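You operate a simulated robot arm through the tools that you are given. There is no shell and no other tool. Be economical: measure what you need, move in short steps, check, and stop when the job is done.

The job below is to be done with a simulated robot arm. You get a single attempt, and the scene is never put back.

## Task
Wind the mini white bobbin full on the small winder, then press END.
Fine: bobbin on the cone, roller arm on, work the winder slider till FULL and leave it home. Leave the other controls and bobbins.

Only the result counts: the job must be done as asked and must still hold three seconds after the hand-in. Knocking over, shifting, dropping, spilling or breaking anything else fails it.

## Robot
A 7-joint arm with a two-finger parallel gripper, fixed in place. Base frame: the origin is at the foot of the arm, x ahead of it, y to its left, z up; the work surface is at about z = 76. Units: cm, rad, N and s.
With the tool pointing down near the work surface it reaches from about 30 to 70 cm from the base axis. Its first joint turns from -1.152 to 1.152 rad. Payload 1.57 kg.
The TCP is the grasp point between the finger pads, 3 cm short of the fingertips. In the tool frame z runs along the fingers and y along their closing line. Largest opening 11 cm; finger width 2.4, thickness 1.2; the body of the gripper, 4.8 by 11.2 cm, starts 7.8 cm behind the TCP.
Orientation is that of the tool frame in the base frame, as [roll, pitch, yaw] about the fixed x, y, z axes, in that order (R = Rz(yaw) Ry(pitch) Rx(roll)). With the fingers straight down and closing along the base's y, the tool's x points along the base's -x, its y along +y and its z along -z.

## Interface
- The arm moves only by the tool move_arm. Its argument "targets" is a list of rows, each a list of 3 entries, a list of its own where there are three numbers: the turn, a rotation vector about the tool's x, y, z in rad, then the shift along the tool's x, y, z in cm, then the opening, from 0 (shut) to 1 (fully open). In form: [[[wx, wy, wz], [x, y, z], grip], ...]. A call has 1 to 8 rows; each row shifts and turns the commanded pose from where the row before left it, along the tool's axes as they then stand. Each row takes 0.2 s and may step no farther than 5 cm and 0.15 rad from the row before; otherwise, or with a gripper value out of range, the whole call is refused. Where a pose cannot be reached the arm comes as near as it can. A force on the tool above 90 N (or 10 N above the force at the start of the call, whichever is more), or a blocked arm, ends the call early, and 0.2 s more pass. The fingers move at their own pace (about 10.8 cm/s each) and stop on an object; they squeeze with about 23 N. The grip force told is the motor's: it shows also when the fingers shut on nothing. Time passes only in rows, and 0.2 s behind the last, so rows that do not move let the fingers close. The reply holds the time, the measured pose of the TCP, the force on the tool along the base axes, the opening and the grip force, in the units named above and with some noise.
- Cameras (640 x 400 px; columns grow to the right, rows downward): "scene" is fixed at [15.69, -39.82, 139.98]; the picture's right is [0.80, -0.59, 0.00], its down [-0.35, -0.48, -0.80] and it looks along [0.48, 0.65, -0.59] (base axes); focal length 321 px, centre (320, 200). "wrist" rides on the gripper at [-3.6, 0, -8] in the tool frame; the picture's right is [0.00, -1.00, 0.00], its down [0.97, 0.00, -0.24] and it looks along [0.24, 0.00, 0.97] (tool axes); focal length 218 px, centre (320, 200).
- get_image(camera): a new picture of that camera. It takes no simulated time.
- point_at(camera, pixels): for up to 12 pixels [column, row] of the newest picture of that camera ("zoom" is the newest enlarged one), the place [x, y, z] in the base frame of the surface seen there, good to about 0.2 cm, but the place of the scene camera against the robot may be out by one fixed shift of up to 1.2 cm in any direction. It takes no simulated time.
- inspect(camera, box): a new picture of the part [left, top, right, bottom] of that camera's present view, enlarged. It takes no simulated time.
- sign_off(): hands the job in; it is judged then, once.

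Work in short steps. Measure before you move; look again where a grasp or a placing could have gone wrong, and mend it. You have 80 turns and 34 pictures in all, those below and enlarged ones among them. Open the gripper and draw the arm clear of the work before you hand the job in, unless the task says otherwise; then end with one line.

The tools are called after "Request:" by a JSON object that holds its "api" and its "payload". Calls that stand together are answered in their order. move_arm: Moves the arm, as the interface text tells. Its arguments: {"type":"object","properties":{"targets":{"type":"array","items":{"type":"array"}}},"required":["targets"]} The other tools are called the same way: get_image (camera) takes a picture; point_at (camera, pixels) gives the place of the surface under pixels of a picture; inspect (camera, box) takes an enlarged picture of a part of a camera's view; sign_off () hands the job in.

At the start:

```text
t: 0.0
position: [45.31, 13.83, 112.65]
orientation: [-3.141, 0.001, -3.141]
ft_force: [0.1, 0.0, -0.1]
finger_gap: 11.01
grip_force: 0.0
```

scene: 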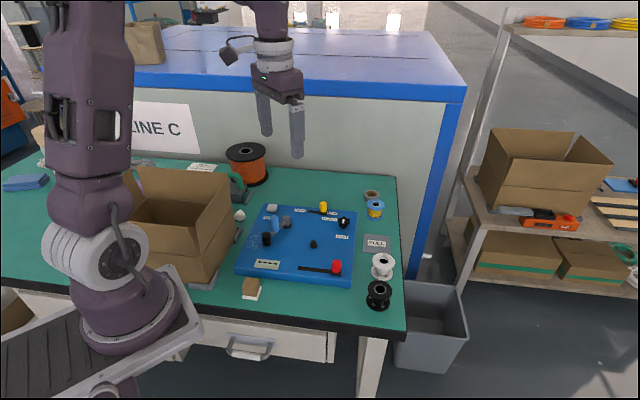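
wrist: 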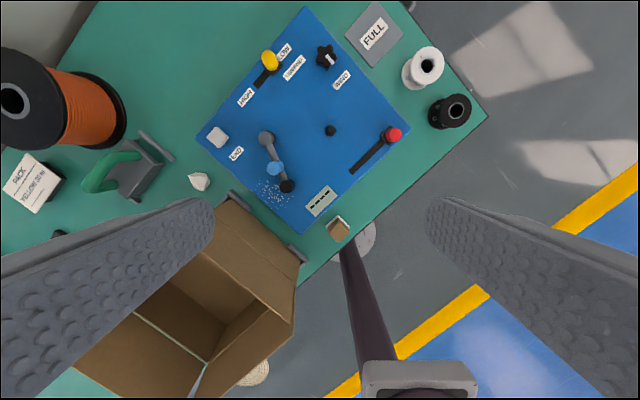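

The panel is around scene (235-355, 205-285), with white bobbins near (383,265). I'll enlarge both views to identify the parts.

Request:
{"api": "inspect", "payload": {"camera": "scene", "box": [220, 180, 420, 305]}}

Request:
{"api": "inspect", "payload": {"camera": "wrist", "box": [180, 0, 500, 250]}}

```text
3.20 times, centred on (320, 242) of scene
```

zoom: 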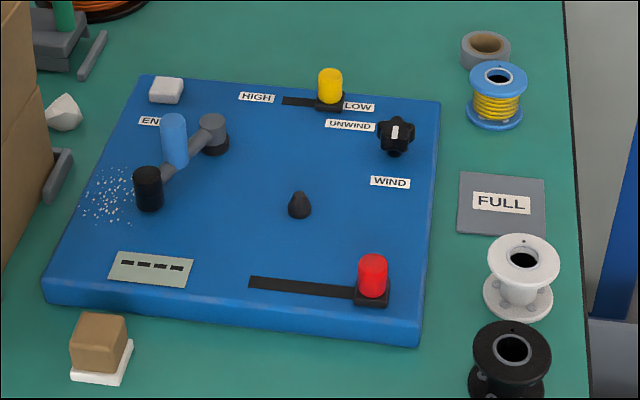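

```text
1.60 times, centred on (340, 125) of wrist
```

zoom: 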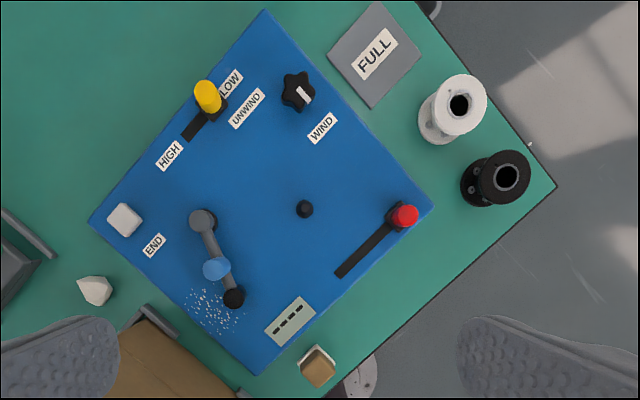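

Now measure the parts in the wrist zoom: cone (305,208), bobbin top (459,104), roller arm pivot (202,218), blue peg (215,268), roller (233,297), red knob (404,215), END (125,220).

Request:
{"api": "point_at", "payload": {"camera": "zoom", "pixels": [[304, 207], [442, 92], [477, 98], [458, 130], [202, 216], [213, 266], [233, 297], [404, 214], [342, 270], [390, 224], [125, 218], [320, 250]]}}

Request:
{"api": "point_at", "payload": {"camera": "wrist", "pixels": [[305, 10], [408, 128], [305, 231], [195, 137], [412, 66], [440, 62], [428, 82], [425, 50], [448, 85], [455, 108], [387, 141], [289, 187]]}}

```text
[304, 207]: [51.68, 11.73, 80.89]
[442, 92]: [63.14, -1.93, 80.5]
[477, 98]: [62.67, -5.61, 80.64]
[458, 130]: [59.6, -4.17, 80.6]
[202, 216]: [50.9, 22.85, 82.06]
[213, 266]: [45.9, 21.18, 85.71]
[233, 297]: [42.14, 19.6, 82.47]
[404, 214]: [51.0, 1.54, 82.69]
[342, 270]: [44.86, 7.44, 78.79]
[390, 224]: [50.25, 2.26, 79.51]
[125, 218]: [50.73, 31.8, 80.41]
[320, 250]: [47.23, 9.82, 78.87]
```

```text
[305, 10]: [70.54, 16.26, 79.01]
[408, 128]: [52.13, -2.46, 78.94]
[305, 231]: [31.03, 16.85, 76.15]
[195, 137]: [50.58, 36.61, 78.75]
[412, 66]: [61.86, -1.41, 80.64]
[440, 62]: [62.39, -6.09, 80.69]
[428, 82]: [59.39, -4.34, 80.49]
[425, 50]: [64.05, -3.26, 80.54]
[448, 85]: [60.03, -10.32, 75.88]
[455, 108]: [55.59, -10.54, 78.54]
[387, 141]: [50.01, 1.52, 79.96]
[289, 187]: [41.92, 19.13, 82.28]
```

The panel is turned 45°, and the white bobbin's centre is about (61.9,-3.7) with its top at z 80.6. The cone is at about (51.7,11.7) and the slider slot runs along (-0.7,0.7). I'll turn the tool 45° and come down part of the way.

Request:
{"api": "move_arm", "payload": {"targets": [[[0, 0, -0.131], [0, 0, 2], 0.75], [[0, 0, -0.131], [0, 0, 2], 0.75], [[0, 0, -0.131], [0, 0, 2], 0.75], [[0, 0, -0.131], [0, 0, 2], 0.75], [[0, 0, -0.131], [0, 0, 2], 0.75], [[0, 0, -0.1304], [0, 0, 2], 0.75]]}}

```text
t: 1.4
position: [45.37, 13.78, 100.77]
orientation: [-3.14, 0.0, -2.355]
ft_force: [-0.3, -0.4, 0.3]
finger_gap: 8.26
grip_force: 0.1
```

Orientation is as wanted. I'll travel to above the white bobbin and take a wrist picture.

Request:
{"api": "move_arm", "payload": {"targets": [[[0, 0, 0], [0.1, -4, 1], 0.75], [[0, 0, 0], [0.1, -4, 1], 0.75], [[0, 0, 0], [0.1, -4, 1], 0.75], [[0, 0, 0], [0.1, -4, 1], 0.75], [[0, 0, 0], [0.1, -4, 1], 0.75], [[0, 0, 0], [0.1, -4, 1], 0.75]]}}

Request:
{"api": "get_image", "payload": {"camera": "wrist"}}

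```text
t: 2.8
position: [61.94, -3.61, 94.68]
orientation: [3.139, 0.001, -2.356]
ft_force: [0.7, 0.3, 0.0]
finger_gap: 8.25
grip_force: 0.0
```

```text
29 pictures are left
```

wrist: 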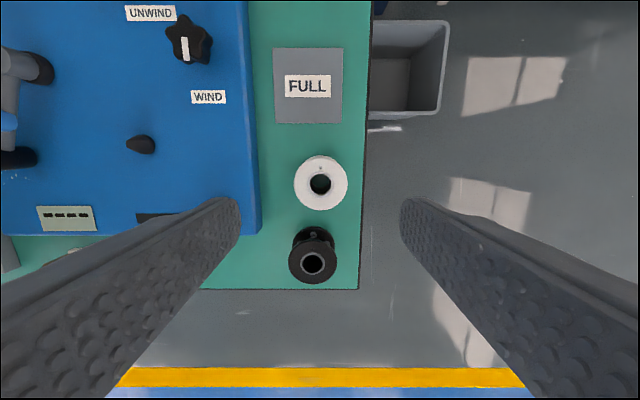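

The white bobbin is at (320,183) and its hole at (320,184). I'll measure the rims and its neighbour precisely.

Request:
{"api": "point_at", "payload": {"camera": "wrist", "pixels": [[297, 183], [344, 183], [320, 159], [320, 207], [320, 184], [292, 262], [333, 262], [141, 145], [150, 145], [313, 240]]}}

```text
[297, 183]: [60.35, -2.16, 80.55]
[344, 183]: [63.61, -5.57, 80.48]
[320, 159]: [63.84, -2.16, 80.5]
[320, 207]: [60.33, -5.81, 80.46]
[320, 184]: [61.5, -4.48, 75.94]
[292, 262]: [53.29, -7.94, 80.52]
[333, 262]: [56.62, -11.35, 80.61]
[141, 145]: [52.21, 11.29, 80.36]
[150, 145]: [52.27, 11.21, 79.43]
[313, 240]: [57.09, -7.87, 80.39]
```

The bobbin's centre is (62.03,-3.92), 5 cm across. I'll correct the offset, descend to TCP z 79.6 and close.

Request:
{"api": "move_arm", "payload": {"targets": [[[0, 0, 0], [0.16, -0.28, 4], 0.75], [[0, 0, 0], [0, 0, 4], 0.75], [[0, 0, 0], [0, 0, 4], 0.75], [[0, 0, 0], [0, 0, 3.1], 0.75], [[0, 0, 0], [0, 0, 0], 0.75]]}}

Request:
{"api": "move_arm", "payload": {"targets": [[[0, 0, 0], [0, 0, 0], 0.4], [[0, 0, 0], [0, 0, 0], 0.3], [[0, 0, 0], [0, 0, 0], 0.3], [[0, 0, 0], [0, 0, 0], 0.3]]}}

```text
t: 4.0
position: [61.79, -3.93, 79.75]
orientation: [-3.141, 0.0, -2.356]
ft_force: [1.0, -0.2, -0.7]
finger_gap: 8.24
grip_force: 0.0
```

```text
t: 5.0
position: [61.85, -3.81, 79.73]
orientation: [-3.141, 0.0, -2.356]
ft_force: [-0.8, -0.4, 0.4]
finger_gap: 5.49
grip_force: 22.5
```

Gripped with 22.5 N at a 5.5 cm gap. I'll lift, move most of the way toward the cone and check the grasp.

Request:
{"api": "move_arm", "payload": {"targets": [[[0, 0, 0], [0, 0, -3], 0.3], [[0, 0, 0], [0, 0, -3], 0.3], [[0, 0, 0], [0, 0, -3], 0.3], [[0, 0, 0], [0, 3.4, 0], 0.3], [[0, 0, 0], [0, 3.4, 0], 0.3], [[0, 0, 0], [0, 3.4, 0], 0.3], [[0, 0, 0], [0, 0, 0], 0.3]]}}

Request:
{"api": "get_image", "payload": {"camera": "wrist"}}

```text
t: 6.6
position: [54.61, 3.28, 88.53]
orientation: [-3.141, -0.001, -2.355]
ft_force: [0.9, 0.5, -1.1]
finger_gap: 5.49
grip_force: 22.7
```

```text
28 pictures are left
```

wrist: 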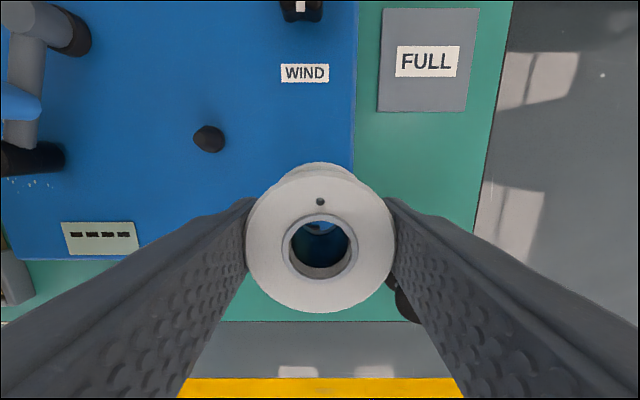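

The bobbin is held upright and centred at (320,240). I'll inspect the cone at (209,139) and measure both.

Request:
{"api": "inspect", "payload": {"camera": "wrist", "box": [170, 110, 250, 160]}}

Request:
{"api": "point_at", "payload": {"camera": "wrist", "pixels": [[194, 135], [203, 128], [209, 136], [204, 151], [222, 150], [222, 140], [190, 139], [209, 122], [247, 238], [393, 238], [320, 180], [320, 310]]}}

```text
8.00 times, centred on (210, 135) of wrist
```

zoom: 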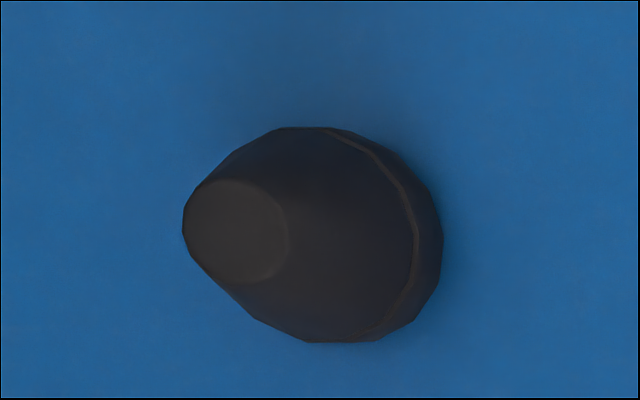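

```text
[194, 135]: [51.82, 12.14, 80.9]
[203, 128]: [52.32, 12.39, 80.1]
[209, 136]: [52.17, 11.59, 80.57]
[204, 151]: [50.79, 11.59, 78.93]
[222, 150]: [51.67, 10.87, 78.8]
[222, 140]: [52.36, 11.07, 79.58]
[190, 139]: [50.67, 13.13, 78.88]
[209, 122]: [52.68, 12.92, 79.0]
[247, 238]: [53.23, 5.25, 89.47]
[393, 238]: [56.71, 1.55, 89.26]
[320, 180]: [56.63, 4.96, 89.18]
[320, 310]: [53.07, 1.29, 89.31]
```

Measuring the cone's top face in the zoom: centre (237,230), rims (190,230), (285,230).

Request:
{"api": "point_at", "payload": {"camera": "zoom", "pixels": [[237, 230], [192, 228], [282, 235], [240, 188], [230, 275], [320, 338], [440, 250], [330, 130]]}}

Request:
{"api": "point_at", "payload": {"camera": "wrist", "pixels": [[250, 238], [390, 238], [320, 310], [320, 175], [287, 248], [353, 248], [320, 217], [320, 279], [270, 185], [370, 295], [370, 187], [270, 292]]}}

```text
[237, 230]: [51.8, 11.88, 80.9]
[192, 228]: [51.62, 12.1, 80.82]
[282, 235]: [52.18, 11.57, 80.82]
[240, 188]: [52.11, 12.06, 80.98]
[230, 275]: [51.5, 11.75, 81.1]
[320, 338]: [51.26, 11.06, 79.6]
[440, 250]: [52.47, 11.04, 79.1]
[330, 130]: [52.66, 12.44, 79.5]
```

```text
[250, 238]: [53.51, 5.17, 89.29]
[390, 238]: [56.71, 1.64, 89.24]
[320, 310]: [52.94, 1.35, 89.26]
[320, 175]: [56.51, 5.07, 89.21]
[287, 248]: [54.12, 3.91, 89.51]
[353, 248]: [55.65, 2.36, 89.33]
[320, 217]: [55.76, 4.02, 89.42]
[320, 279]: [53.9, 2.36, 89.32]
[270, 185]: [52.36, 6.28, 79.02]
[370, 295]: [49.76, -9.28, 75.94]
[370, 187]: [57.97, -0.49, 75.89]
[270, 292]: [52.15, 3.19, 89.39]
```

The bobbin hole's centre is (54.86,3.16) and the cone's top centre (51.83,11.86). I'll shift by the difference and lower to just above the cone.

Request:
{"api": "move_arm", "payload": {"targets": [[[0, 0, 0], [-2, 4.15, 0], 0.3], [[0, 0, 0], [-2, 4.15, 0], 0.3], [[0, 0, 0], [0, 0, 1.5], 0.3], [[0, 0, 0], [0, 0, 1.5], 0.3], [[0, 0, 0], [0, 0, 0], 0.3], [[0, 0, 0], [0, 0, 0], 0.3]]}}

Request:
{"api": "get_image", "payload": {"camera": "wrist"}}

```text
t: 8.0
position: [51.58, 12.09, 85.4]
orientation: [3.14, 0.0, -2.355]
ft_force: [0.9, -0.3, -0.3]
finger_gap: 5.47
grip_force: 22.4
```

```text
26 pictures are left
```

wrist: 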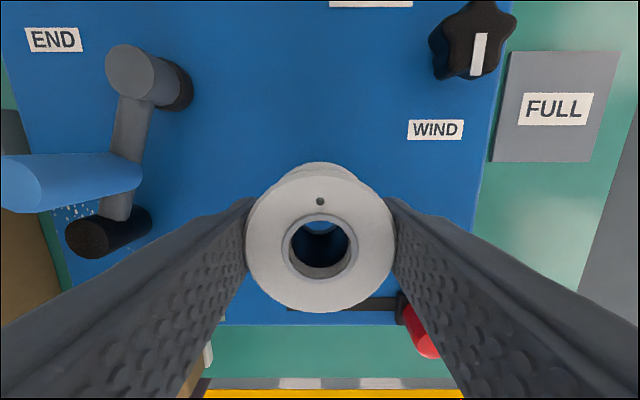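

I'll look through the hole at (320,248) to check the cone sits below it.

Request:
{"api": "inspect", "payload": {"camera": "wrist", "box": [280, 212, 360, 284]}}

Request:
{"api": "point_at", "payload": {"camera": "zoom", "pixels": [[320, 130], [320, 200], [320, 300], [250, 200], [390, 200]]}}

```text
5.56 times, centred on (320, 248) of wrist
```

zoom: 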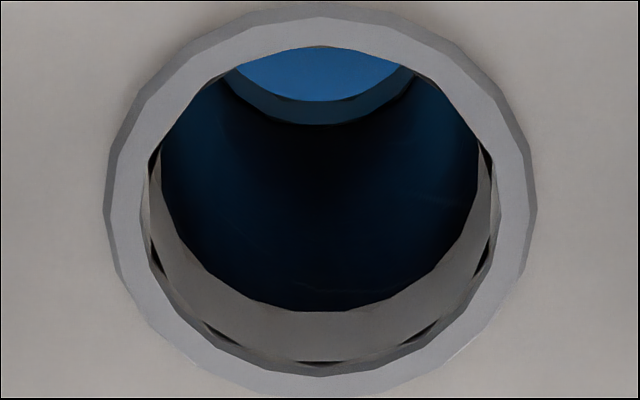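

```text
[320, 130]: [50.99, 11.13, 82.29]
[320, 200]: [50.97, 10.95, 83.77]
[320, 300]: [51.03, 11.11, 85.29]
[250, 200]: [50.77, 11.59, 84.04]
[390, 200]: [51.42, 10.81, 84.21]
```

The line of sight misses the cone, but the geometry matches. I'll lower in small steps, watching the force.

Request:
{"api": "move_arm", "payload": {"targets": [[[0, 0, 0], [0, 0, 0.5], 0.3], [[0, 0, 0], [0, 0, 0.5], 0.3], [[0, 0, 0], [0, 0, 0.4], 0.3], [[0, 0, 0], [0, 0, 0.3], 0.3], [[0, 0, 0], [0, 0, 0], 0.3]]}}

```text
t: 9.2
position: [51.57, 11.98, 83.95]
orientation: [3.142, 0.0, -2.356]
ft_force: [0.4, 0.6, -0.2]
finger_gap: 5.48
grip_force: 23.4
```

No contact although the bottom (about z 80.15) is below the cone's tip, so the hole is over the cone. Continuing.

Request:
{"api": "move_arm", "payload": {"targets": [[[0, 0, 0], [0, 0, 0.3], 0.3], [[0, 0, 0], [0, 0, 0.3], 0.3], [[0, 0, 0], [0, 0, 0.2], 0.3], [[0, 0, 0], [0, 0, 0.2], 0.3], [[0, 0, 0], [0, 0, 0], 0.3]]}}

```text
t: 10.4
position: [51.63, 12.01, 82.91]
orientation: [3.141, -0.001, -2.356]
ft_force: [0.1, 0.1, -0.5]
finger_gap: 5.45
grip_force: 22.8
```

Bottom is at about z 79.1 with still no force. I'll lower in fine steps to feel the seat.

Request:
{"api": "move_arm", "payload": {"targets": [[[0, 0, 0], [0, 0, 0.1], 0.3], [[0, 0, 0], [0, 0, 0.1], 0.3], [[0, 0, 0], [0, 0, 0.1], 0.3], [[0, 0, 0], [0, 0, 0], 0.3]]}}

```text
t: 11.4
position: [51.72, 12.16, 82.66]
orientation: [3.141, 0.001, -2.355]
ft_force: [-6.1, 1.6, 17.0]
finger_gap: 5.49
grip_force: 22.7
```

17 N upward contact with the bottom at about z 78.9: the bobbin is seated. Opening, then rising and looking.

Request:
{"api": "move_arm", "payload": {"targets": [[[0, 0, 0], [0, 0, -0.1], 0.55], [[0, 0, 0], [0, 0, 0], 0.65], [[0, 0, 0], [0, 0, 0], 0.65], [[0, 0, 0], [0, 0, -2], 0.65], [[0, 0, 0], [0, 0, -4], 0.65], [[0, 0, 0], [0, 0, -4], 0.65]]}}

Request:
{"api": "get_image", "payload": {"camera": "wrist"}}

Request:
{"api": "inspect", "payload": {"camera": "scene", "box": [220, 180, 420, 305]}}

```text
t: 12.8
position: [51.73, 11.96, 92.82]
orientation: [-3.142, 0.0, -2.356]
ft_force: [-0.7, 0.8, -0.9]
finger_gap: 7.17
grip_force: 0.0
```

```text
24 pictures are left
```

wrist: 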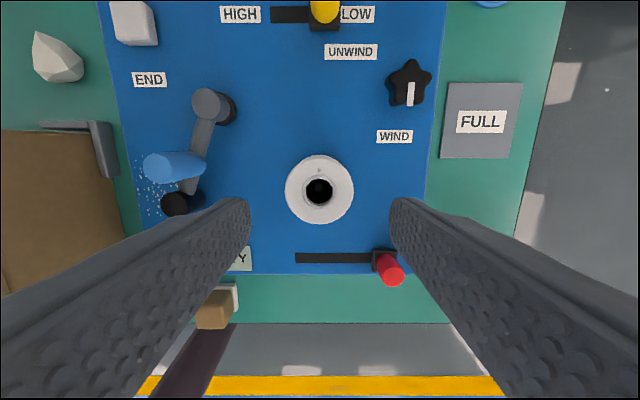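

```text
3.20 times, centred on (320, 242) of scene
```

zoom: 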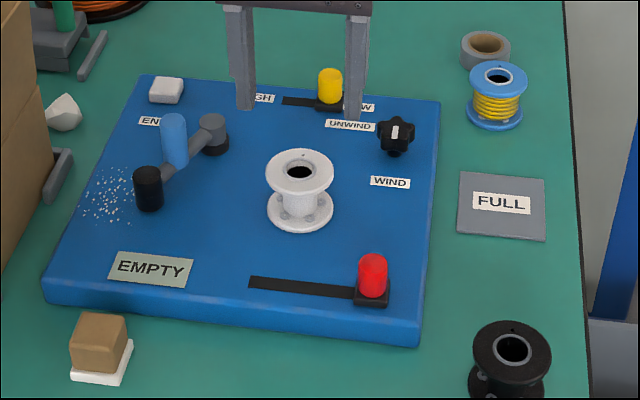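

The display now reads EMPTY, so the bobbin is recognised. Measuring the peg (150-205,167), roller, arm pivot and red knob in this wrist view.

Request:
{"api": "point_at", "payload": {"camera": "wrist", "pixels": [[157, 168], [175, 155], [175, 180], [195, 168], [202, 150], [190, 187], [168, 204], [207, 105], [393, 272], [383, 258], [133, 28], [320, 162]]}}

```text
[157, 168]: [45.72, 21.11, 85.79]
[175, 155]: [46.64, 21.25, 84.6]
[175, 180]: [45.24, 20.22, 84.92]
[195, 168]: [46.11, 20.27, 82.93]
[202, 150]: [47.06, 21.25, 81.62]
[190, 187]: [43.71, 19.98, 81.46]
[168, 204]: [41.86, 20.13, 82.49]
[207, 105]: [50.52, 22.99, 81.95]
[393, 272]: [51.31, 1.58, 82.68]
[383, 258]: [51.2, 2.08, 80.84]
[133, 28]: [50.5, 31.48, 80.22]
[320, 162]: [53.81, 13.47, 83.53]
```

The peg's axis is about (45.7,21.1) with its top at 85.8, on a pivot at (50.7,22.9), radius about 5.3. The box at left may be tall, so I'll check its height and edge before reaching over there.

Request:
{"api": "point_at", "payload": {"camera": "wrist", "pixels": [[115, 180], [30, 140], [60, 220], [10, 280], [120, 225], [105, 150]]}}

Request:
{"api": "point_at", "payload": {"camera": "scene", "pixels": [[233, 178], [205, 203], [238, 236], [182, 283], [222, 176], [140, 168]]}}

```text
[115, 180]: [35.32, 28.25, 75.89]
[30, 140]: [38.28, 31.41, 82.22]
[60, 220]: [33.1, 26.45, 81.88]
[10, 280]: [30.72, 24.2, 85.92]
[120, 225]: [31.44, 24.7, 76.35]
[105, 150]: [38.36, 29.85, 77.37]
```

```text
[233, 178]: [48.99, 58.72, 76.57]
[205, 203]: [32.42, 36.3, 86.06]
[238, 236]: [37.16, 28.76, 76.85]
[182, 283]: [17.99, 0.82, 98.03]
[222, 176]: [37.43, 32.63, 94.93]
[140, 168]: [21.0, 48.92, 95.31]
```

The box face is about 7 cm clear of the gripper's reach at the peg. Moving above the peg with the gripper half open.

Request:
{"api": "move_arm", "payload": {"targets": [[[0, 0, 0], [-0.73, 3.58, 0], 0.45], [[0, 0, 0], [-0.73, 3.58, 0], 0.45], [[0, 0, 0], [-0.74, 3.57, 0], 0.45], [[0, 0, 0], [0, 0, 1], 0.45], [[0, 0, 0], [0, 0, 0], 0.45]]}}

Request:
{"api": "get_image", "payload": {"camera": "wrist"}}

```text
t: 14.0
position: [45.87, 21.22, 91.76]
orientation: [3.14, -0.001, -2.356]
ft_force: [0.5, 0.0, 0.7]
finger_gap: 4.94
grip_force: 0.1
```

```text
22 pictures are left
```

wrist: 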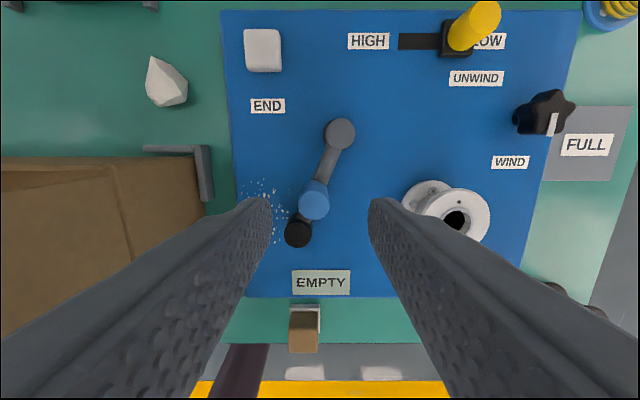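

The peg's top is at (315,205), roughly between the fingers. Measuring it, the pivot and the roller.

Request:
{"api": "point_at", "payload": {"camera": "wrist", "pixels": [[314, 207], [303, 206], [326, 206], [314, 195], [340, 130], [297, 235], [288, 236], [307, 236], [264, 45]]}}

```text
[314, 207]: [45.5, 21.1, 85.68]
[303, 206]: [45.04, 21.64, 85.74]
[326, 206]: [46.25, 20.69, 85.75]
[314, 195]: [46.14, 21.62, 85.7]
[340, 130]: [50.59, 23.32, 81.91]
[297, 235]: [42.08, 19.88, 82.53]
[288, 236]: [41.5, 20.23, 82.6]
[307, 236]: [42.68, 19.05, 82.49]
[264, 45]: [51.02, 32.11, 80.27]
```

Peg axis (45.6,21.1), pivot (50.6,23.1), arm angle about -158°. Lowering over the peg and gripping it.

Request:
{"api": "move_arm", "payload": {"targets": [[[0, 0, 0], [0.28, 0.1, 2.5], 0.45], [[0, 0, 0], [0, 0, 2.7], 0.45], [[0, 0, 0], [0, 0, 0], 0.2], [[0, 0, 0], [0, 0, 0], 0.1], [[0, 0, 0], [0, 0, 0], 0.1], [[0, 0, 0], [0, 0, 0], 0.1]]}}

```text
t: 15.4
position: [45.45, 21.21, 86.54]
orientation: [-3.141, -0.004, -2.356]
ft_force: [-5.3, 1.8, -6.8]
finger_gap: 2.11
grip_force: 34.8
```

Gripped (gap 2.1). I'll swing the peg along its arc about the pivot, first about 32°.

Request:
{"api": "move_arm", "payload": {"targets": [[[0, 0, 0], [0.252, -0.728, 0], 0.1], [[0, 0, 0], [0.143, -0.738, 0], 0.1], [[0, 0, 0], [0.04, -0.751, 0], 0.1], [[0, 0, 0], [-0.065, -0.75, 0], 0.1], [[0, 0, 0], [0, 0, 0], 0.1]]}}

```text
t: 16.6
position: [47.21, 18.76, 86.48]
orientation: [3.141, 0.001, -2.355]
ft_force: [-5.5, 3.2, 13.3]
finger_gap: 2.17
grip_force: 35.3
```

It follows with small forces. Next 16°, then another 6°.

Request:
{"api": "move_arm", "payload": {"targets": [[[0, 0, 0], [-0.17, -0.733, 0], 0.1], [[0, 0, 0], [-0.269, -0.702, 0], 0.1], [[0, 0, 0], [0, 0, 0], 0.1]]}}

Request:
{"api": "inspect", "payload": {"camera": "scene", "box": [220, 180, 420, 305]}}

```text
t: 17.4
position: [48.63, 18.1, 86.39]
orientation: [3.141, -0.001, -2.356]
ft_force: [-7.3, 6.6, 3.0]
finger_gap: 2.15
grip_force: 34.8
```

```text
3.20 times, centred on (320, 242) of scene
```

zoom: 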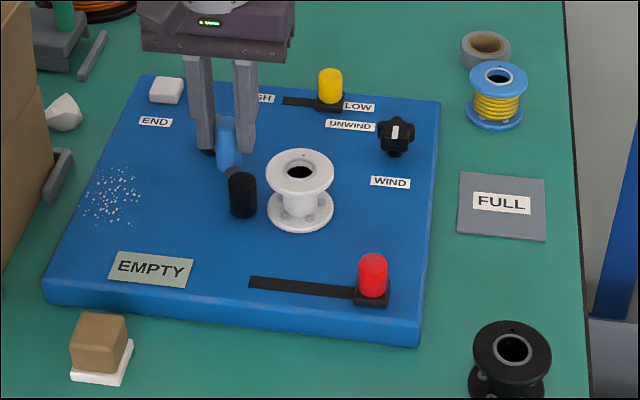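

The roller is near the bobbin's flange. Continuing in 3° steps, watching the force.

Request:
{"api": "move_arm", "payload": {"targets": [[[0, 0, 0], [-0.132, -0.25, 0], 0.1], [[0, 0, 0], [-0.14, -0.245, 0], 0.1], [[0, 0, 0], [0, 0, 0], 0.1]]}}

```text
t: 18.2
position: [48.71, 17.99, 86.39]
orientation: [3.138, -0.002, -2.352]
ft_force: [-38.7, 16.5, 6.9]
finger_gap: 2.13
grip_force: 34.5
```

Resistance of about 42 N and hardly any motion. Looking before pushing on.

Request:
{"api": "get_image", "payload": {"camera": "wrist"}}

Request:
{"api": "inspect", "payload": {"camera": "scene", "box": [270, 200, 350, 260]}}

```text
20 pictures are left
```

wrist: 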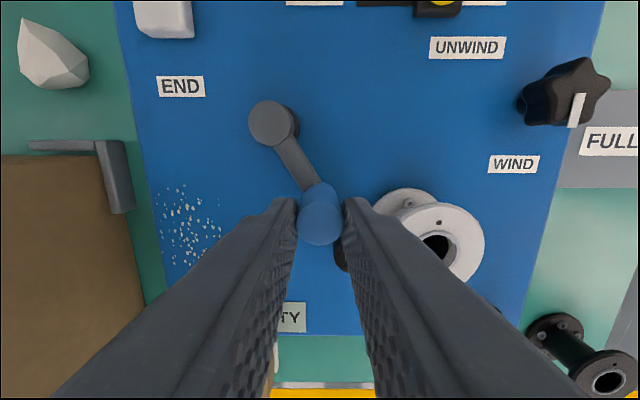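

```text
6.67 times, centred on (310, 230) of scene
```

zoom: 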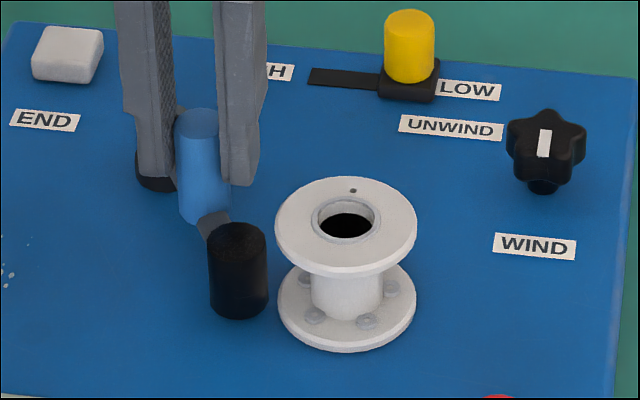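

I'll measure the roller–bobbin gap from this scene zoom.

Request:
{"api": "point_at", "payload": {"camera": "zoom", "pixels": [[238, 236], [212, 240], [263, 240], [278, 228], [415, 228], [345, 182], [345, 268], [266, 290], [283, 300], [350, 320], [345, 280], [200, 122]]}}

```text
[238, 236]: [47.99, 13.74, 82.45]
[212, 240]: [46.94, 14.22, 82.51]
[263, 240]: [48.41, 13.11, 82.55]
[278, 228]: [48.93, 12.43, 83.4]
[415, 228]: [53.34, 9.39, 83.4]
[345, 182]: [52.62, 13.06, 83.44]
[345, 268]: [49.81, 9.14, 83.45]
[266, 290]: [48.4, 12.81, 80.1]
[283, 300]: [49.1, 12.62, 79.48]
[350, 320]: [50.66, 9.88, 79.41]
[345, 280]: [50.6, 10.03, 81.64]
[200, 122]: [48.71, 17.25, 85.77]
```

A gap of about 0.8 cm seems to remain between roller and flange, yet the force is purely along the arc: a stop or a detent. I'll push slightly harder to tell which.

Request:
{"api": "move_arm", "payload": {"targets": [[[0, 0, 0], [-0.08, -0.15, 0], 0.1], [[0, 0, 0], [-0.05, -0.09, 0], 0.1], [[0, 0, 0], [0, 0, 0], 0.1]]}}

```text
t: 19.0
position: [48.77, 18.12, 86.56]
orientation: [3.136, -0.008, -2.353]
ft_force: [-58.9, 19.6, 19.1]
finger_gap: 2.19
grip_force: 34.5
```

It's a hard stop: more force without motion, so the arm is at its "on" end. I'll relax the push, open and check that it stays.

Request:
{"api": "move_arm", "payload": {"targets": [[[0, 0, 0], [0.2, 0.35, 0], 0.1], [[0, 0, 0], [0.16, 0.3, 0], 0.1], [[0, 0, 0], [0, 0, 0], 0.1], [[0, 0, 0], [0, 0, 0], 0.32], [[0, 0, 0], [0, 0, 0], 0.4], [[0, 0, 0], [0, 0, -3], 0.4], [[0, 0, 0], [0, 0, -4], 0.4], [[0, 0, 0], [0, 0, 0], 0.4]]}}

Request:
{"api": "inspect", "payload": {"camera": "scene", "box": [220, 180, 420, 305]}}

```text
t: 20.8
position: [48.68, 17.84, 93.48]
orientation: [-3.14, 0.0, -2.358]
ft_force: [0.1, 0.0, 0.1]
finger_gap: 4.42
grip_force: 0.0
```

```text
3.20 times, centred on (320, 242) of scene
```

zoom: 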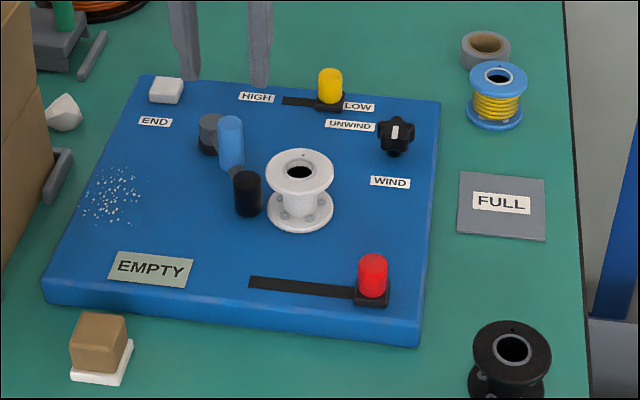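

The arm stays put beside the bobbin. Now moving above the red knob at about (51.1,1.6).

Request:
{"api": "move_arm", "payload": {"targets": [[[0, 0, 0], [2.44, -3.3, 0], 0.4], [[0, 0, 0], [2.44, -3.3, 0], 0.4], [[0, 0, 0], [2.44, -3.3, 0], 0.4], [[0, 0, 0], [2.44, -3.3, 0], 0.4], [[0, 0, 0], [0, 0, 0], 0.4]]}}

Request:
{"api": "get_image", "payload": {"camera": "wrist"}}

```text
t: 22.0
position: [50.92, 1.8, 93.46]
orientation: [3.141, -0.001, -2.355]
ft_force: [0.2, 0.8, 0.0]
finger_gap: 4.39
grip_force: 0.2
```

```text
17 pictures are left
```

wrist: 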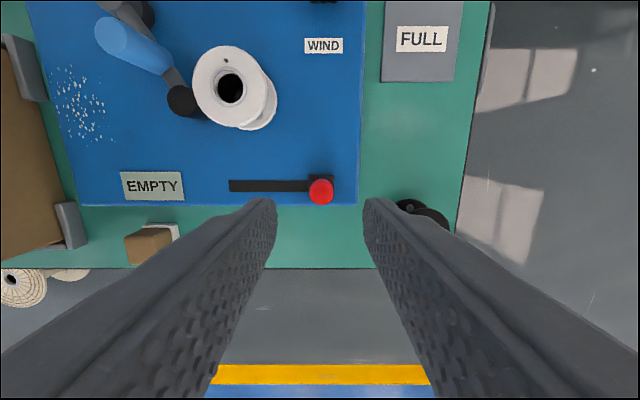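

The knob is at (321,191) and the slot runs from (230,186) to (335,186). Measuring.

Request:
{"api": "point_at", "payload": {"camera": "wrist", "pixels": [[321, 191], [310, 190], [332, 190], [321, 181], [321, 202], [232, 186], [318, 178], [306, 186], [424, 205], [403, 207]]}}

```text
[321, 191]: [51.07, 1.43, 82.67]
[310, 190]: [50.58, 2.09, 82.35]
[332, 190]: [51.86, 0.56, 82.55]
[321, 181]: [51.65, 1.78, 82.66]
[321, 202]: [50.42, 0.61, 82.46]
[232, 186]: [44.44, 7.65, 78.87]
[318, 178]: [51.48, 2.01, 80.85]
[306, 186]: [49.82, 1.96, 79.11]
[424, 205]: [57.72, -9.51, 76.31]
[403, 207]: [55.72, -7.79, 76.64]
```

Knob axis (51.1,1.35), top z 82.7. Lowering around it and gripping.

Request:
{"api": "move_arm", "payload": {"targets": [[[0, 0, 0], [0.19, -0.44, 3], 0.4], [[0, 0, 0], [0, 0, 4], 0.4], [[0, 0, 0], [0, 0, 2.9], 0.4], [[0, 0, 0], [0, 0, 0], 0.2], [[0, 0, 0], [0, 0, 0], 0.1], [[0, 0, 0], [0, 0, 0], 0.1], [[0, 0, 0], [0, 0, 0], 0.1]]}}

```text
t: 23.6
position: [51.19, 1.03, 83.6]
orientation: [3.141, -0.002, -2.355]
ft_force: [-13.9, 15.6, -9.1]
finger_gap: 3.05
grip_force: 10.9
```

The gap stays at 3.05, larger than the knob, with a side force of 21 N. I'll look.

Request:
{"api": "inspect", "payload": {"camera": "scene", "box": [290, 230, 370, 290]}}

Request:
{"api": "move_arm", "payload": {"targets": [[[0, 0, 0], [0, 0, 0], 0.1]]}}

```text
6.67 times, centred on (330, 260) of scene
```

zoom: 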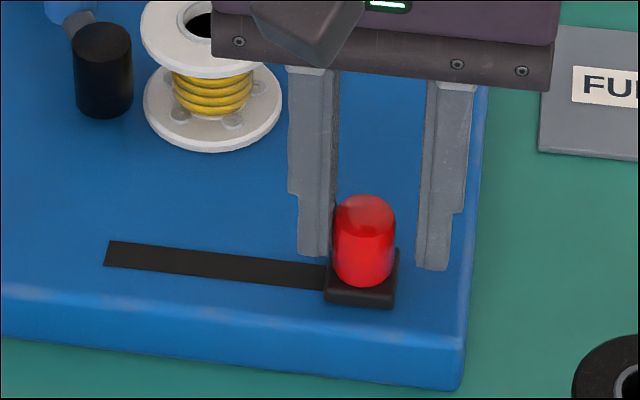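

```text
t: 24.0
position: [51.16, 1.21, 83.74]
orientation: [3.14, -0.003, -2.356]
ft_force: [-16.0, 16.5, -9.9]
finger_gap: 3.12
grip_force: 11.3
```

One finger presses the knob against its home stop, while yellow thread is already appearing. I'll open a little, shift 0.6 cm along +y tool to centre on the knob, and look at display and bobbin.

Request:
{"api": "move_arm", "payload": {"targets": [[[0, 0, 0], [0, 0, 0], 0.4], [[0, 0, 0], [0, 0.5, -0.2], 0.4], [[0, 0, 0], [0, 0, 0], 0.4]]}}

Request:
{"api": "inspect", "payload": {"camera": "scene", "box": [240, 205, 370, 290]}}

```text
t: 24.8
position: [51.06, 1.49, 84.02]
orientation: [-3.142, 0.0, -2.354]
ft_force: [0.7, -0.1, -0.2]
finger_gap: 4.39
grip_force: 0.0
```

```text
4.71 times, centred on (305, 248) of scene
```

zoom: 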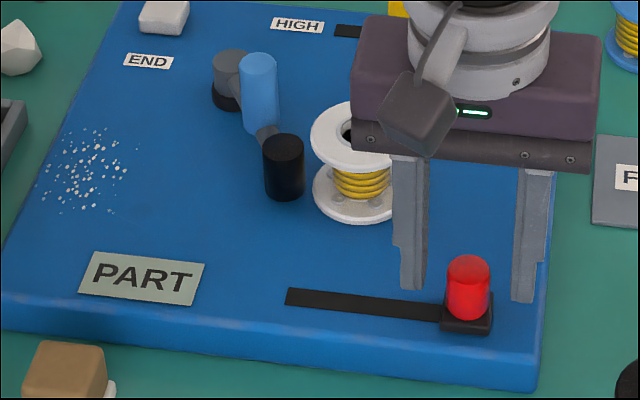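

The display reads PART and the knob looks lit. I'll wait a moment and look again to learn whether it's still winding with nothing touching the slider.

Request:
{"api": "move_arm", "payload": {"targets": [[[0, 0, 0], [0, 0, 0], 0.4], [[0, 0, 0], [0, 0, 0], 0.4]]}}

Request:
{"api": "inspect", "payload": {"camera": "scene", "box": [240, 205, 370, 290]}}

Request:
{"api": "point_at", "payload": {"camera": "zoom", "pixels": [[468, 262], [450, 265], [487, 265], [290, 295], [440, 312], [467, 328]]}}

```text
t: 25.4
position: [50.98, 1.54, 83.98]
orientation: [3.141, -0.001, -2.357]
ft_force: [0.9, -0.1, 0.3]
finger_gap: 4.4
grip_force: 0.1
```

```text
4.71 times, centred on (305, 248) of scene
```

zoom: 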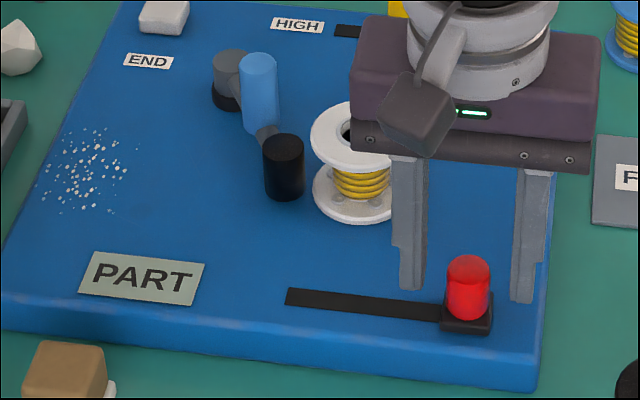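

```text
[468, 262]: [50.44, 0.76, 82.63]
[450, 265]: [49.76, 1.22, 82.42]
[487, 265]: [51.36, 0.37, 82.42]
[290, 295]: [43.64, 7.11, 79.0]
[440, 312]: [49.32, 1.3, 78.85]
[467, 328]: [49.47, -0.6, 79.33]
```

Nothing changed while untouched: still PART. Now I'll grip the knob centred.

Request:
{"api": "move_arm", "payload": {"targets": [[[0, 0, 0], [0, 0, 0.3], 0.4], [[0, 0, 0], [0, 0, 0], 0.25], [[0, 0, 0], [0, 0, 0], 0.12], [[0, 0, 0], [0, 0, 0], 0.12]]}}

Request:
{"api": "inspect", "payload": {"camera": "scene", "box": [240, 205, 370, 290]}}

```text
t: 26.4
position: [50.87, 1.62, 83.69]
orientation: [-3.14, -0.002, -2.356]
ft_force: [-0.2, 1.7, -3.0]
finger_gap: 2.25
grip_force: 35.2
```

```text
4.71 times, centred on (305, 248) of scene
```

zoom: 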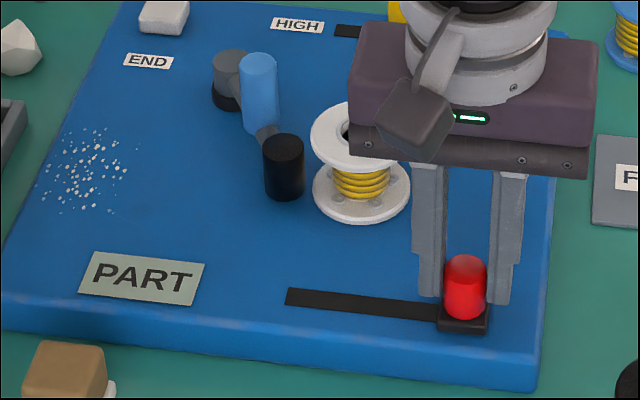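

Firmly gripped (gap 2.25). Slide along the slot 4 cm, with a look at what it does.

Request:
{"api": "move_arm", "payload": {"targets": [[[0, 0, 0], [0, 0.8, 0], 0.12], [[0, 0, 0], [0, 0.8, 0], 0.12], [[0, 0, 0], [0, 0.8, 0], 0.12], [[0, 0, 0], [0, 0.8, 0], 0.12], [[0, 0, 0], [0, 0.8, 0], 0.12]]}}

Request:
{"api": "inspect", "payload": {"camera": "scene", "box": [240, 205, 370, 290]}}

```text
t: 27.6
position: [48.1, 4.52, 83.71]
orientation: [3.141, 0.001, -2.357]
ft_force: [-5.8, -7.7, 29.5]
finger_gap: 2.27
grip_force: 34.8
```

```text
4.71 times, centred on (305, 248) of scene
```

zoom: 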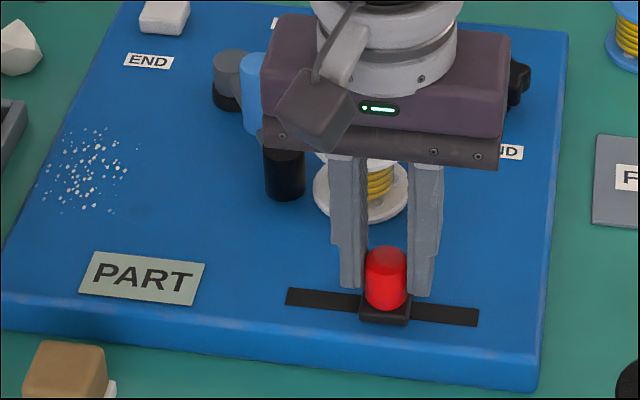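

It slides well; still PART. Continuing toward the far end (block at (386,310), slot end (287,297)), about 3.4 cm more.

Request:
{"api": "move_arm", "payload": {"targets": [[[0, 0, 0], [0, 0.8, -0.1], 0.12], [[0, 0, 0], [0, 0.8, 0], 0.12], [[0, 0, 0], [0, 0.8, 0], 0.12], [[0, 0, 0], [0, 0.6, 0], 0.12], [[0, 0, 0], [0, 0.4, 0], 0.12]]}}

Request:
{"api": "inspect", "payload": {"camera": "scene", "box": [240, 205, 370, 290]}}

```text
t: 28.8
position: [45.66, 6.93, 83.68]
orientation: [3.141, -0.001, -2.356]
ft_force: [-1.7, -2.7, -31.5]
finger_gap: 2.24
grip_force: 34.8
```

```text
4.71 times, centred on (305, 248) of scene
```

zoom: 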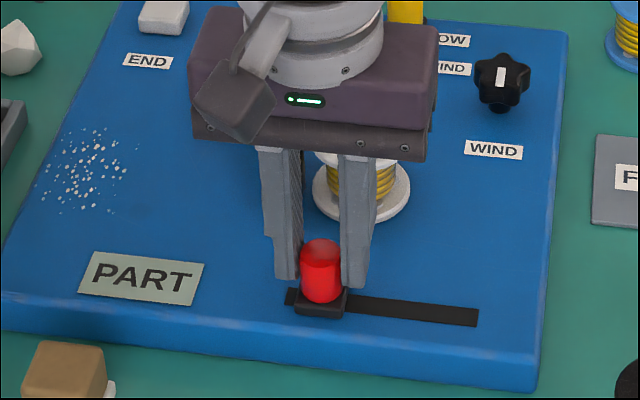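

Nearly at the far end, display still PART. A last 0.5 cm to complete the stroke, then return home.

Request:
{"api": "move_arm", "payload": {"targets": [[[0, 0, 0], [0, 0.3, 0.05], 0.12], [[0, 0, 0], [0, 0.2, 0], 0.12], [[0, 0, 0], [0, 0, 0], 0.12]]}}

Request:
{"api": "move_arm", "payload": {"targets": [[[0, 0, 0], [0, -1.2, 0], 0.12], [[0, 0, 0], [0, -1.2, 0], 0.12], [[0, 0, 0], [0, -1.2, 0], 0.12], [[0, 0, 0], [0, -1.2, 0], 0.12], [[0, 0, 0], [0, -1.2, 0], 0.12], [[0, 0, 0], [0, -1.0, 0], 0.12], [[0, 0, 0], [0, -0.6, 0], 0.12]]}}

Request:
{"api": "inspect", "payload": {"camera": "scene", "box": [240, 205, 370, 290]}}

```text
t: 29.6
position: [45.24, 7.17, 83.63]
orientation: [3.141, 0.0, -2.356]
ft_force: [-4.3, -5.6, -0.6]
finger_gap: 2.25
grip_force: 35.4
```

```text
t: 31.2
position: [50.71, 1.89, 83.63]
orientation: [-3.141, 0.001, -2.354]
ft_force: [-7.5, -4.9, 20.1]
finger_gap: 2.26
grip_force: 35.7
```

```text
4.71 times, centred on (305, 248) of scene
```

zoom: 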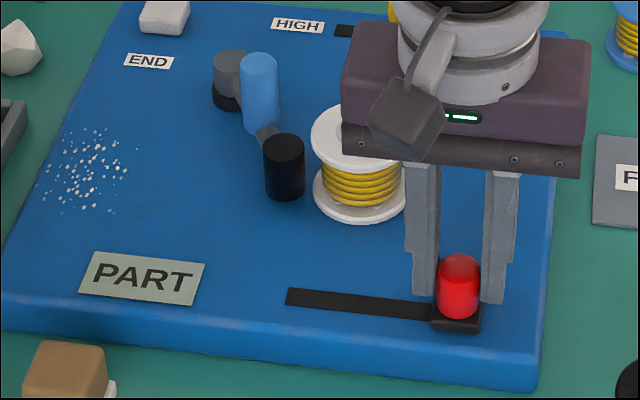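

The coil has grown markedly (now about 83 px of the 97 px flange), so the strokes wind it. I'll go fully home and look at whether it changes there.

Request:
{"api": "move_arm", "payload": {"targets": [[[0, 0, 0], [0, -0.3, 0.0], 0.12], [[0, 0, 0], [0, -0.2, 0], 0.12], [[0, 0, 0], [0, 0, 0], 0.12]]}}

Request:
{"api": "inspect", "payload": {"camera": "scene", "box": [240, 205, 370, 290]}}

```text
t: 32.0
position: [50.88, 1.66, 83.59]
orientation: [-3.139, -0.002, -2.356]
ft_force: [-8.1, -8.0, 29.5]
finger_gap: 2.26
grip_force: 35.2
```

```text
4.71 times, centred on (305, 248) of scene
```

zoom: 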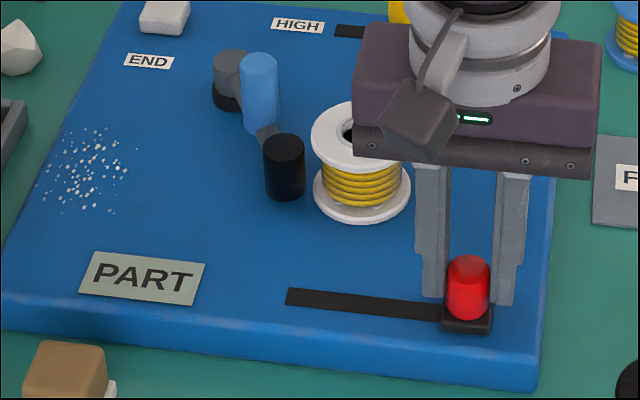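

Home with no further change at rest. Another stroke, part of the way out first, then look.

Request:
{"api": "move_arm", "payload": {"targets": [[[0, 0, 0], [0, 1, -0.1], 0.12], [[0, 0, 0], [0, 1, 0], 0.12], [[0, 0, 0], [0, 1, 0], 0.12], [[0, 0, 0], [0, 1, 0], 0.12]]}}

Request:
{"api": "inspect", "payload": {"camera": "scene", "box": [240, 205, 370, 290]}}

```text
t: 33.0
position: [48.17, 4.31, 83.63]
orientation: [3.141, 0.0, -2.356]
ft_force: [3.1, 3.3, -31.2]
finger_gap: 2.25
grip_force: 35.1
```

```text
4.71 times, centred on (305, 248) of scene
```

zoom: 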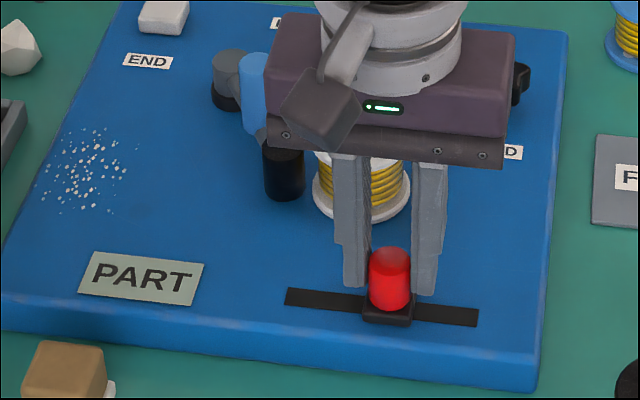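

Still PART. Finishing the out-stroke and looking.

Request:
{"api": "move_arm", "payload": {"targets": [[[0, 0, 0], [0, 1, 0.05], 0.12], [[0, 0, 0], [0, 1, 0], 0.12], [[0, 0, 0], [0, 1, 0], 0.12], [[0, 0, 0], [0, 0.7, 0], 0.12], [[0, 0, 0], [0, 0.2, 0], 0.12]]}}

Request:
{"api": "inspect", "payload": {"camera": "scene", "box": [240, 205, 370, 290]}}

```text
t: 34.2
position: [45.5, 7.12, 83.66]
orientation: [3.141, 0.0, -2.356]
ft_force: [-9.9, -9.6, 27.2]
finger_gap: 2.24
grip_force: 35.0
```

```text
4.71 times, centred on (305, 248) of scene
```

zoom: 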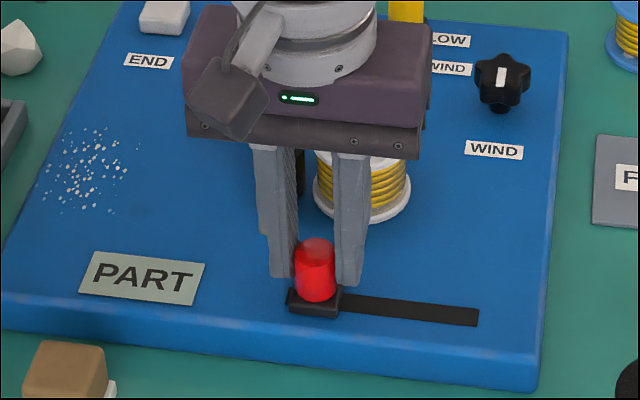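

The coil's edge is now at about 405 px, still PART. Returning home and looking.

Request:
{"api": "move_arm", "payload": {"targets": [[[0, 0, 0], [0, -1.2, -0.05], 0.12], [[0, 0, 0], [0, -1.2, 0], 0.12], [[0, 0, 0], [0, -1.2, 0], 0.12], [[0, 0, 0], [0, -1.2, 0], 0.12], [[0, 0, 0], [0, -1.2, 0], 0.12], [[0, 0, 0], [0, -1.2, 0], 0.12], [[0, 0, 0], [0, -0.7, 0], 0.12], [[0, 0, 0], [0, 0, 0], 0.12]]}}

Request:
{"api": "inspect", "payload": {"camera": "scene", "box": [240, 205, 370, 290]}}

```text
t: 36.0
position: [51.11, 1.57, 83.54]
orientation: [3.141, 0.0, -2.356]
ft_force: [-3.6, -4.6, 15.3]
finger_gap: 2.27
grip_force: 34.9
```

```text
4.71 times, centred on (305, 248) of scene
```

zoom: 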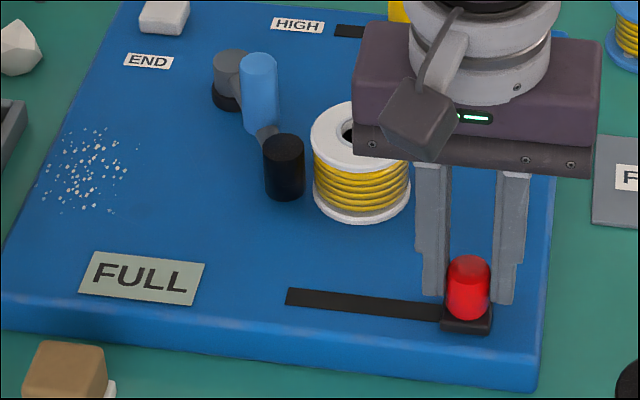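

FULL, and the slider block is back at its home position (467,318). I'll release with a symmetric opening and lift straight up.

Request:
{"api": "move_arm", "payload": {"targets": [[[0, 0, 0], [0, 0, 0], 0.3], [[0, 0, 0], [0, 0, 0], 0.4], [[0, 0, 0], [0, 0, 0], 0.4], [[0, 0, 0], [0, 0, -3], 0.4], [[0, 0, 0], [0, 0, -4], 0.4], [[0, 0, 0], [0, 0, -3], 0.2], [[0, 0, 0], [0, 0, 0], 0.0]]}}

Request:
{"api": "move_arm", "payload": {"targets": [[[0, 0, 0], [-3.02, 3.08, 0], 0.0], [[0, 0, 0], [-3.02, 3.08, 0], 0.0], [[0, 0, 0], [-3.02, 3.08, 0], 0.0], [[0, 0, 0], [-3.02, 3.08, 0], 0.0], [[0, 0, 0], [-3.02, 3.08, 0], 0.0], [[0, 0, 0], [-3.02, 3.08, 0], 0.0], [[0, 0, 0], [0, 0, 0], 0.0]]}}

Request:
{"api": "get_image", "payload": {"camera": "wrist"}}

```text
t: 37.6
position: [50.97, 1.54, 93.67]
orientation: [-3.141, 0.001, -2.356]
ft_force: [0.0, -0.7, -0.4]
finger_gap: 0.02
grip_force: 21.3
```

```text
t: 39.2
position: [50.87, 27.58, 93.63]
orientation: [3.141, 0.001, -2.357]
ft_force: [0.4, 0.8, 0.1]
finger_gap: 0.0
grip_force: 21.6
```

```text
5 pictures are left
```

wrist: 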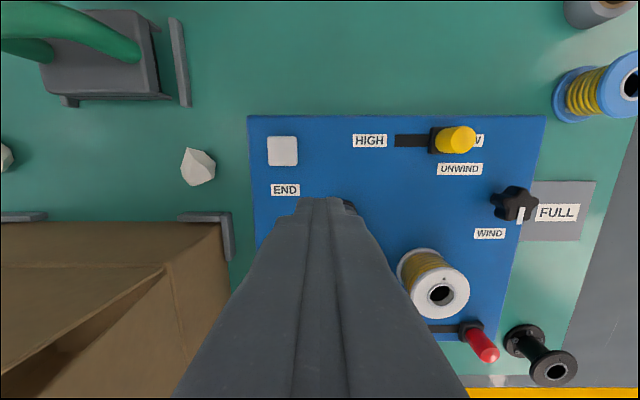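

The END button is at (283,151). Measuring its top and the box's corner (222,235).

Request:
{"api": "point_at", "payload": {"camera": "wrist", "pixels": [[283, 150], [272, 150], [294, 150], [283, 140], [283, 161], [218, 226], [215, 300], [160, 270], [232, 215]]}}

```text
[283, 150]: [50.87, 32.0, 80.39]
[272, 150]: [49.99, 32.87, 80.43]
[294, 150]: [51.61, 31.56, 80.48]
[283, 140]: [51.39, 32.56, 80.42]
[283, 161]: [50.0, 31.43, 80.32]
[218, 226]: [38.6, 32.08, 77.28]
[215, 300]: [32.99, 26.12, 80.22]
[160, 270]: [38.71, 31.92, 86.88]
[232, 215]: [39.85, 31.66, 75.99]
```

END centre is (50.8,32.1), top 80.4; the box is well clear. Moving over and down to just above the button.

Request:
{"api": "move_arm", "payload": {"targets": [[[0, 0, 0], [-1.56, 1.62, 0], 0.0], [[0, 0, 0], [-1.57, 1.62, 0], 0.0], [[0, 0, 0], [0, 0, 4], 0.0], [[0, 0, 0], [0, 0, 3], 0.0], [[0, 0, 0], [0, 0, 2.3], 0.0], [[0, 0, 0], [0, 0, 0], 0.0]]}}

Request:
{"api": "move_arm", "payload": {"targets": [[[0, 0, 0], [0, 0, 0.4], 0.0], [[0, 0, 0], [0, 0, 0.3], 0.0], [[0, 0, 0], [0, 0, 0.2], 0.0], [[0, 0, 0], [0, 0, 0.1], 0.0], [[0, 0, 0], [0, 0, 0], 0.0]]}}

```text
t: 40.6
position: [50.71, 31.81, 84.39]
orientation: [3.141, -0.001, -2.354]
ft_force: [-0.1, -0.7, 0.3]
finger_gap: 0.01
grip_force: 21.2
```

```text
t: 41.8
position: [50.73, 31.84, 83.39]
orientation: [3.141, 0.0, -2.357]
ft_force: [0.4, 0.6, 0.7]
finger_gap: 0.0
grip_force: 21.8
```

Tips are at about z 80.4, just touching. Pressing in 0.1–0.15 cm steps.

Request:
{"api": "move_arm", "payload": {"targets": [[[0, 0, 0], [0, 0, 0.15], 0.0], [[0, 0, 0], [0, 0, 0.15], 0.0], [[0, 0, 0], [0, 0, 0.1], 0.0], [[0, 0, 0], [0, 0, 0], 0.0]]}}

Request:
{"api": "inspect", "payload": {"camera": "scene", "box": [220, 180, 420, 305]}}

```text
t: 42.8
position: [50.85, 32.0, 82.97]
orientation: [3.141, -0.001, -2.356]
ft_force: [0.7, -0.9, 2.1]
finger_gap: 0.01
grip_force: 21.5
```

```text
3.20 times, centred on (320, 242) of scene
```

zoom: 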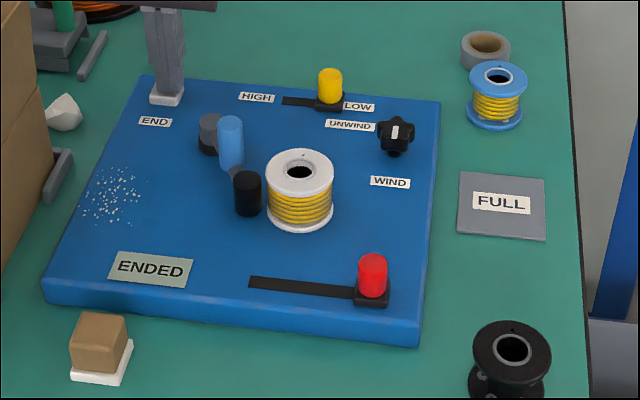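

The display reads ENDED. Now I'll lift straight off the button, then open the gripper up high, clear of everything.

Request:
{"api": "move_arm", "payload": {"targets": [[[0, 0, 0], [0, 0, -1], 0.0], [[0, 0, 0], [0, 0, -4], 0.0], [[0, 0, 0], [0, 0, -5], 0.0], [[0, 0, 0], [0, 0, -5], 0.0], [[0, 0, 0], [0, 0, -4], 0.4], [[0, 0, 0], [0, 0, 0], 0.6], [[0, 0, 0], [0, 0, 0], 0.6]]}}

Request:
{"api": "inspect", "payload": {"camera": "scene", "box": [220, 180, 420, 305]}}

```text
t: 44.4
position: [50.73, 31.99, 102.27]
orientation: [3.141, 0.001, -2.356]
ft_force: [0.1, 0.1, -0.3]
finger_gap: 6.58
grip_force: 0.1
```

```text
3.20 times, centred on (320, 242) of scene
```

zoom: 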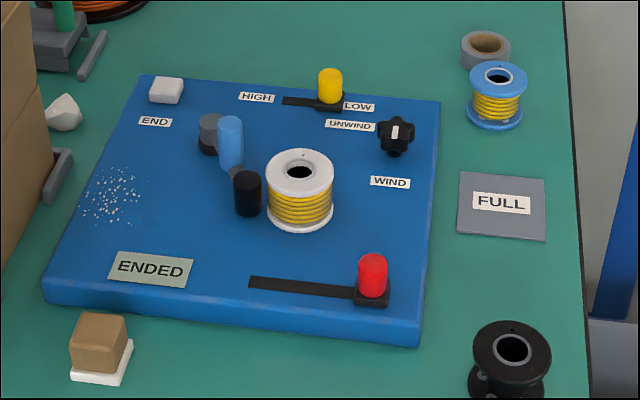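

ENDED is shown, the bobbin is full on the cone, the slider is home, nothing else has shifted and the arm is clear. Handing in.

Request:
{"api": "sign_off", "payload": {}}

```text
The job is handed in.
```

The mini white bobbin is wound full on the cone with the roller arm on. The winder slider is back home, END is pressed and the display reads ENDED.
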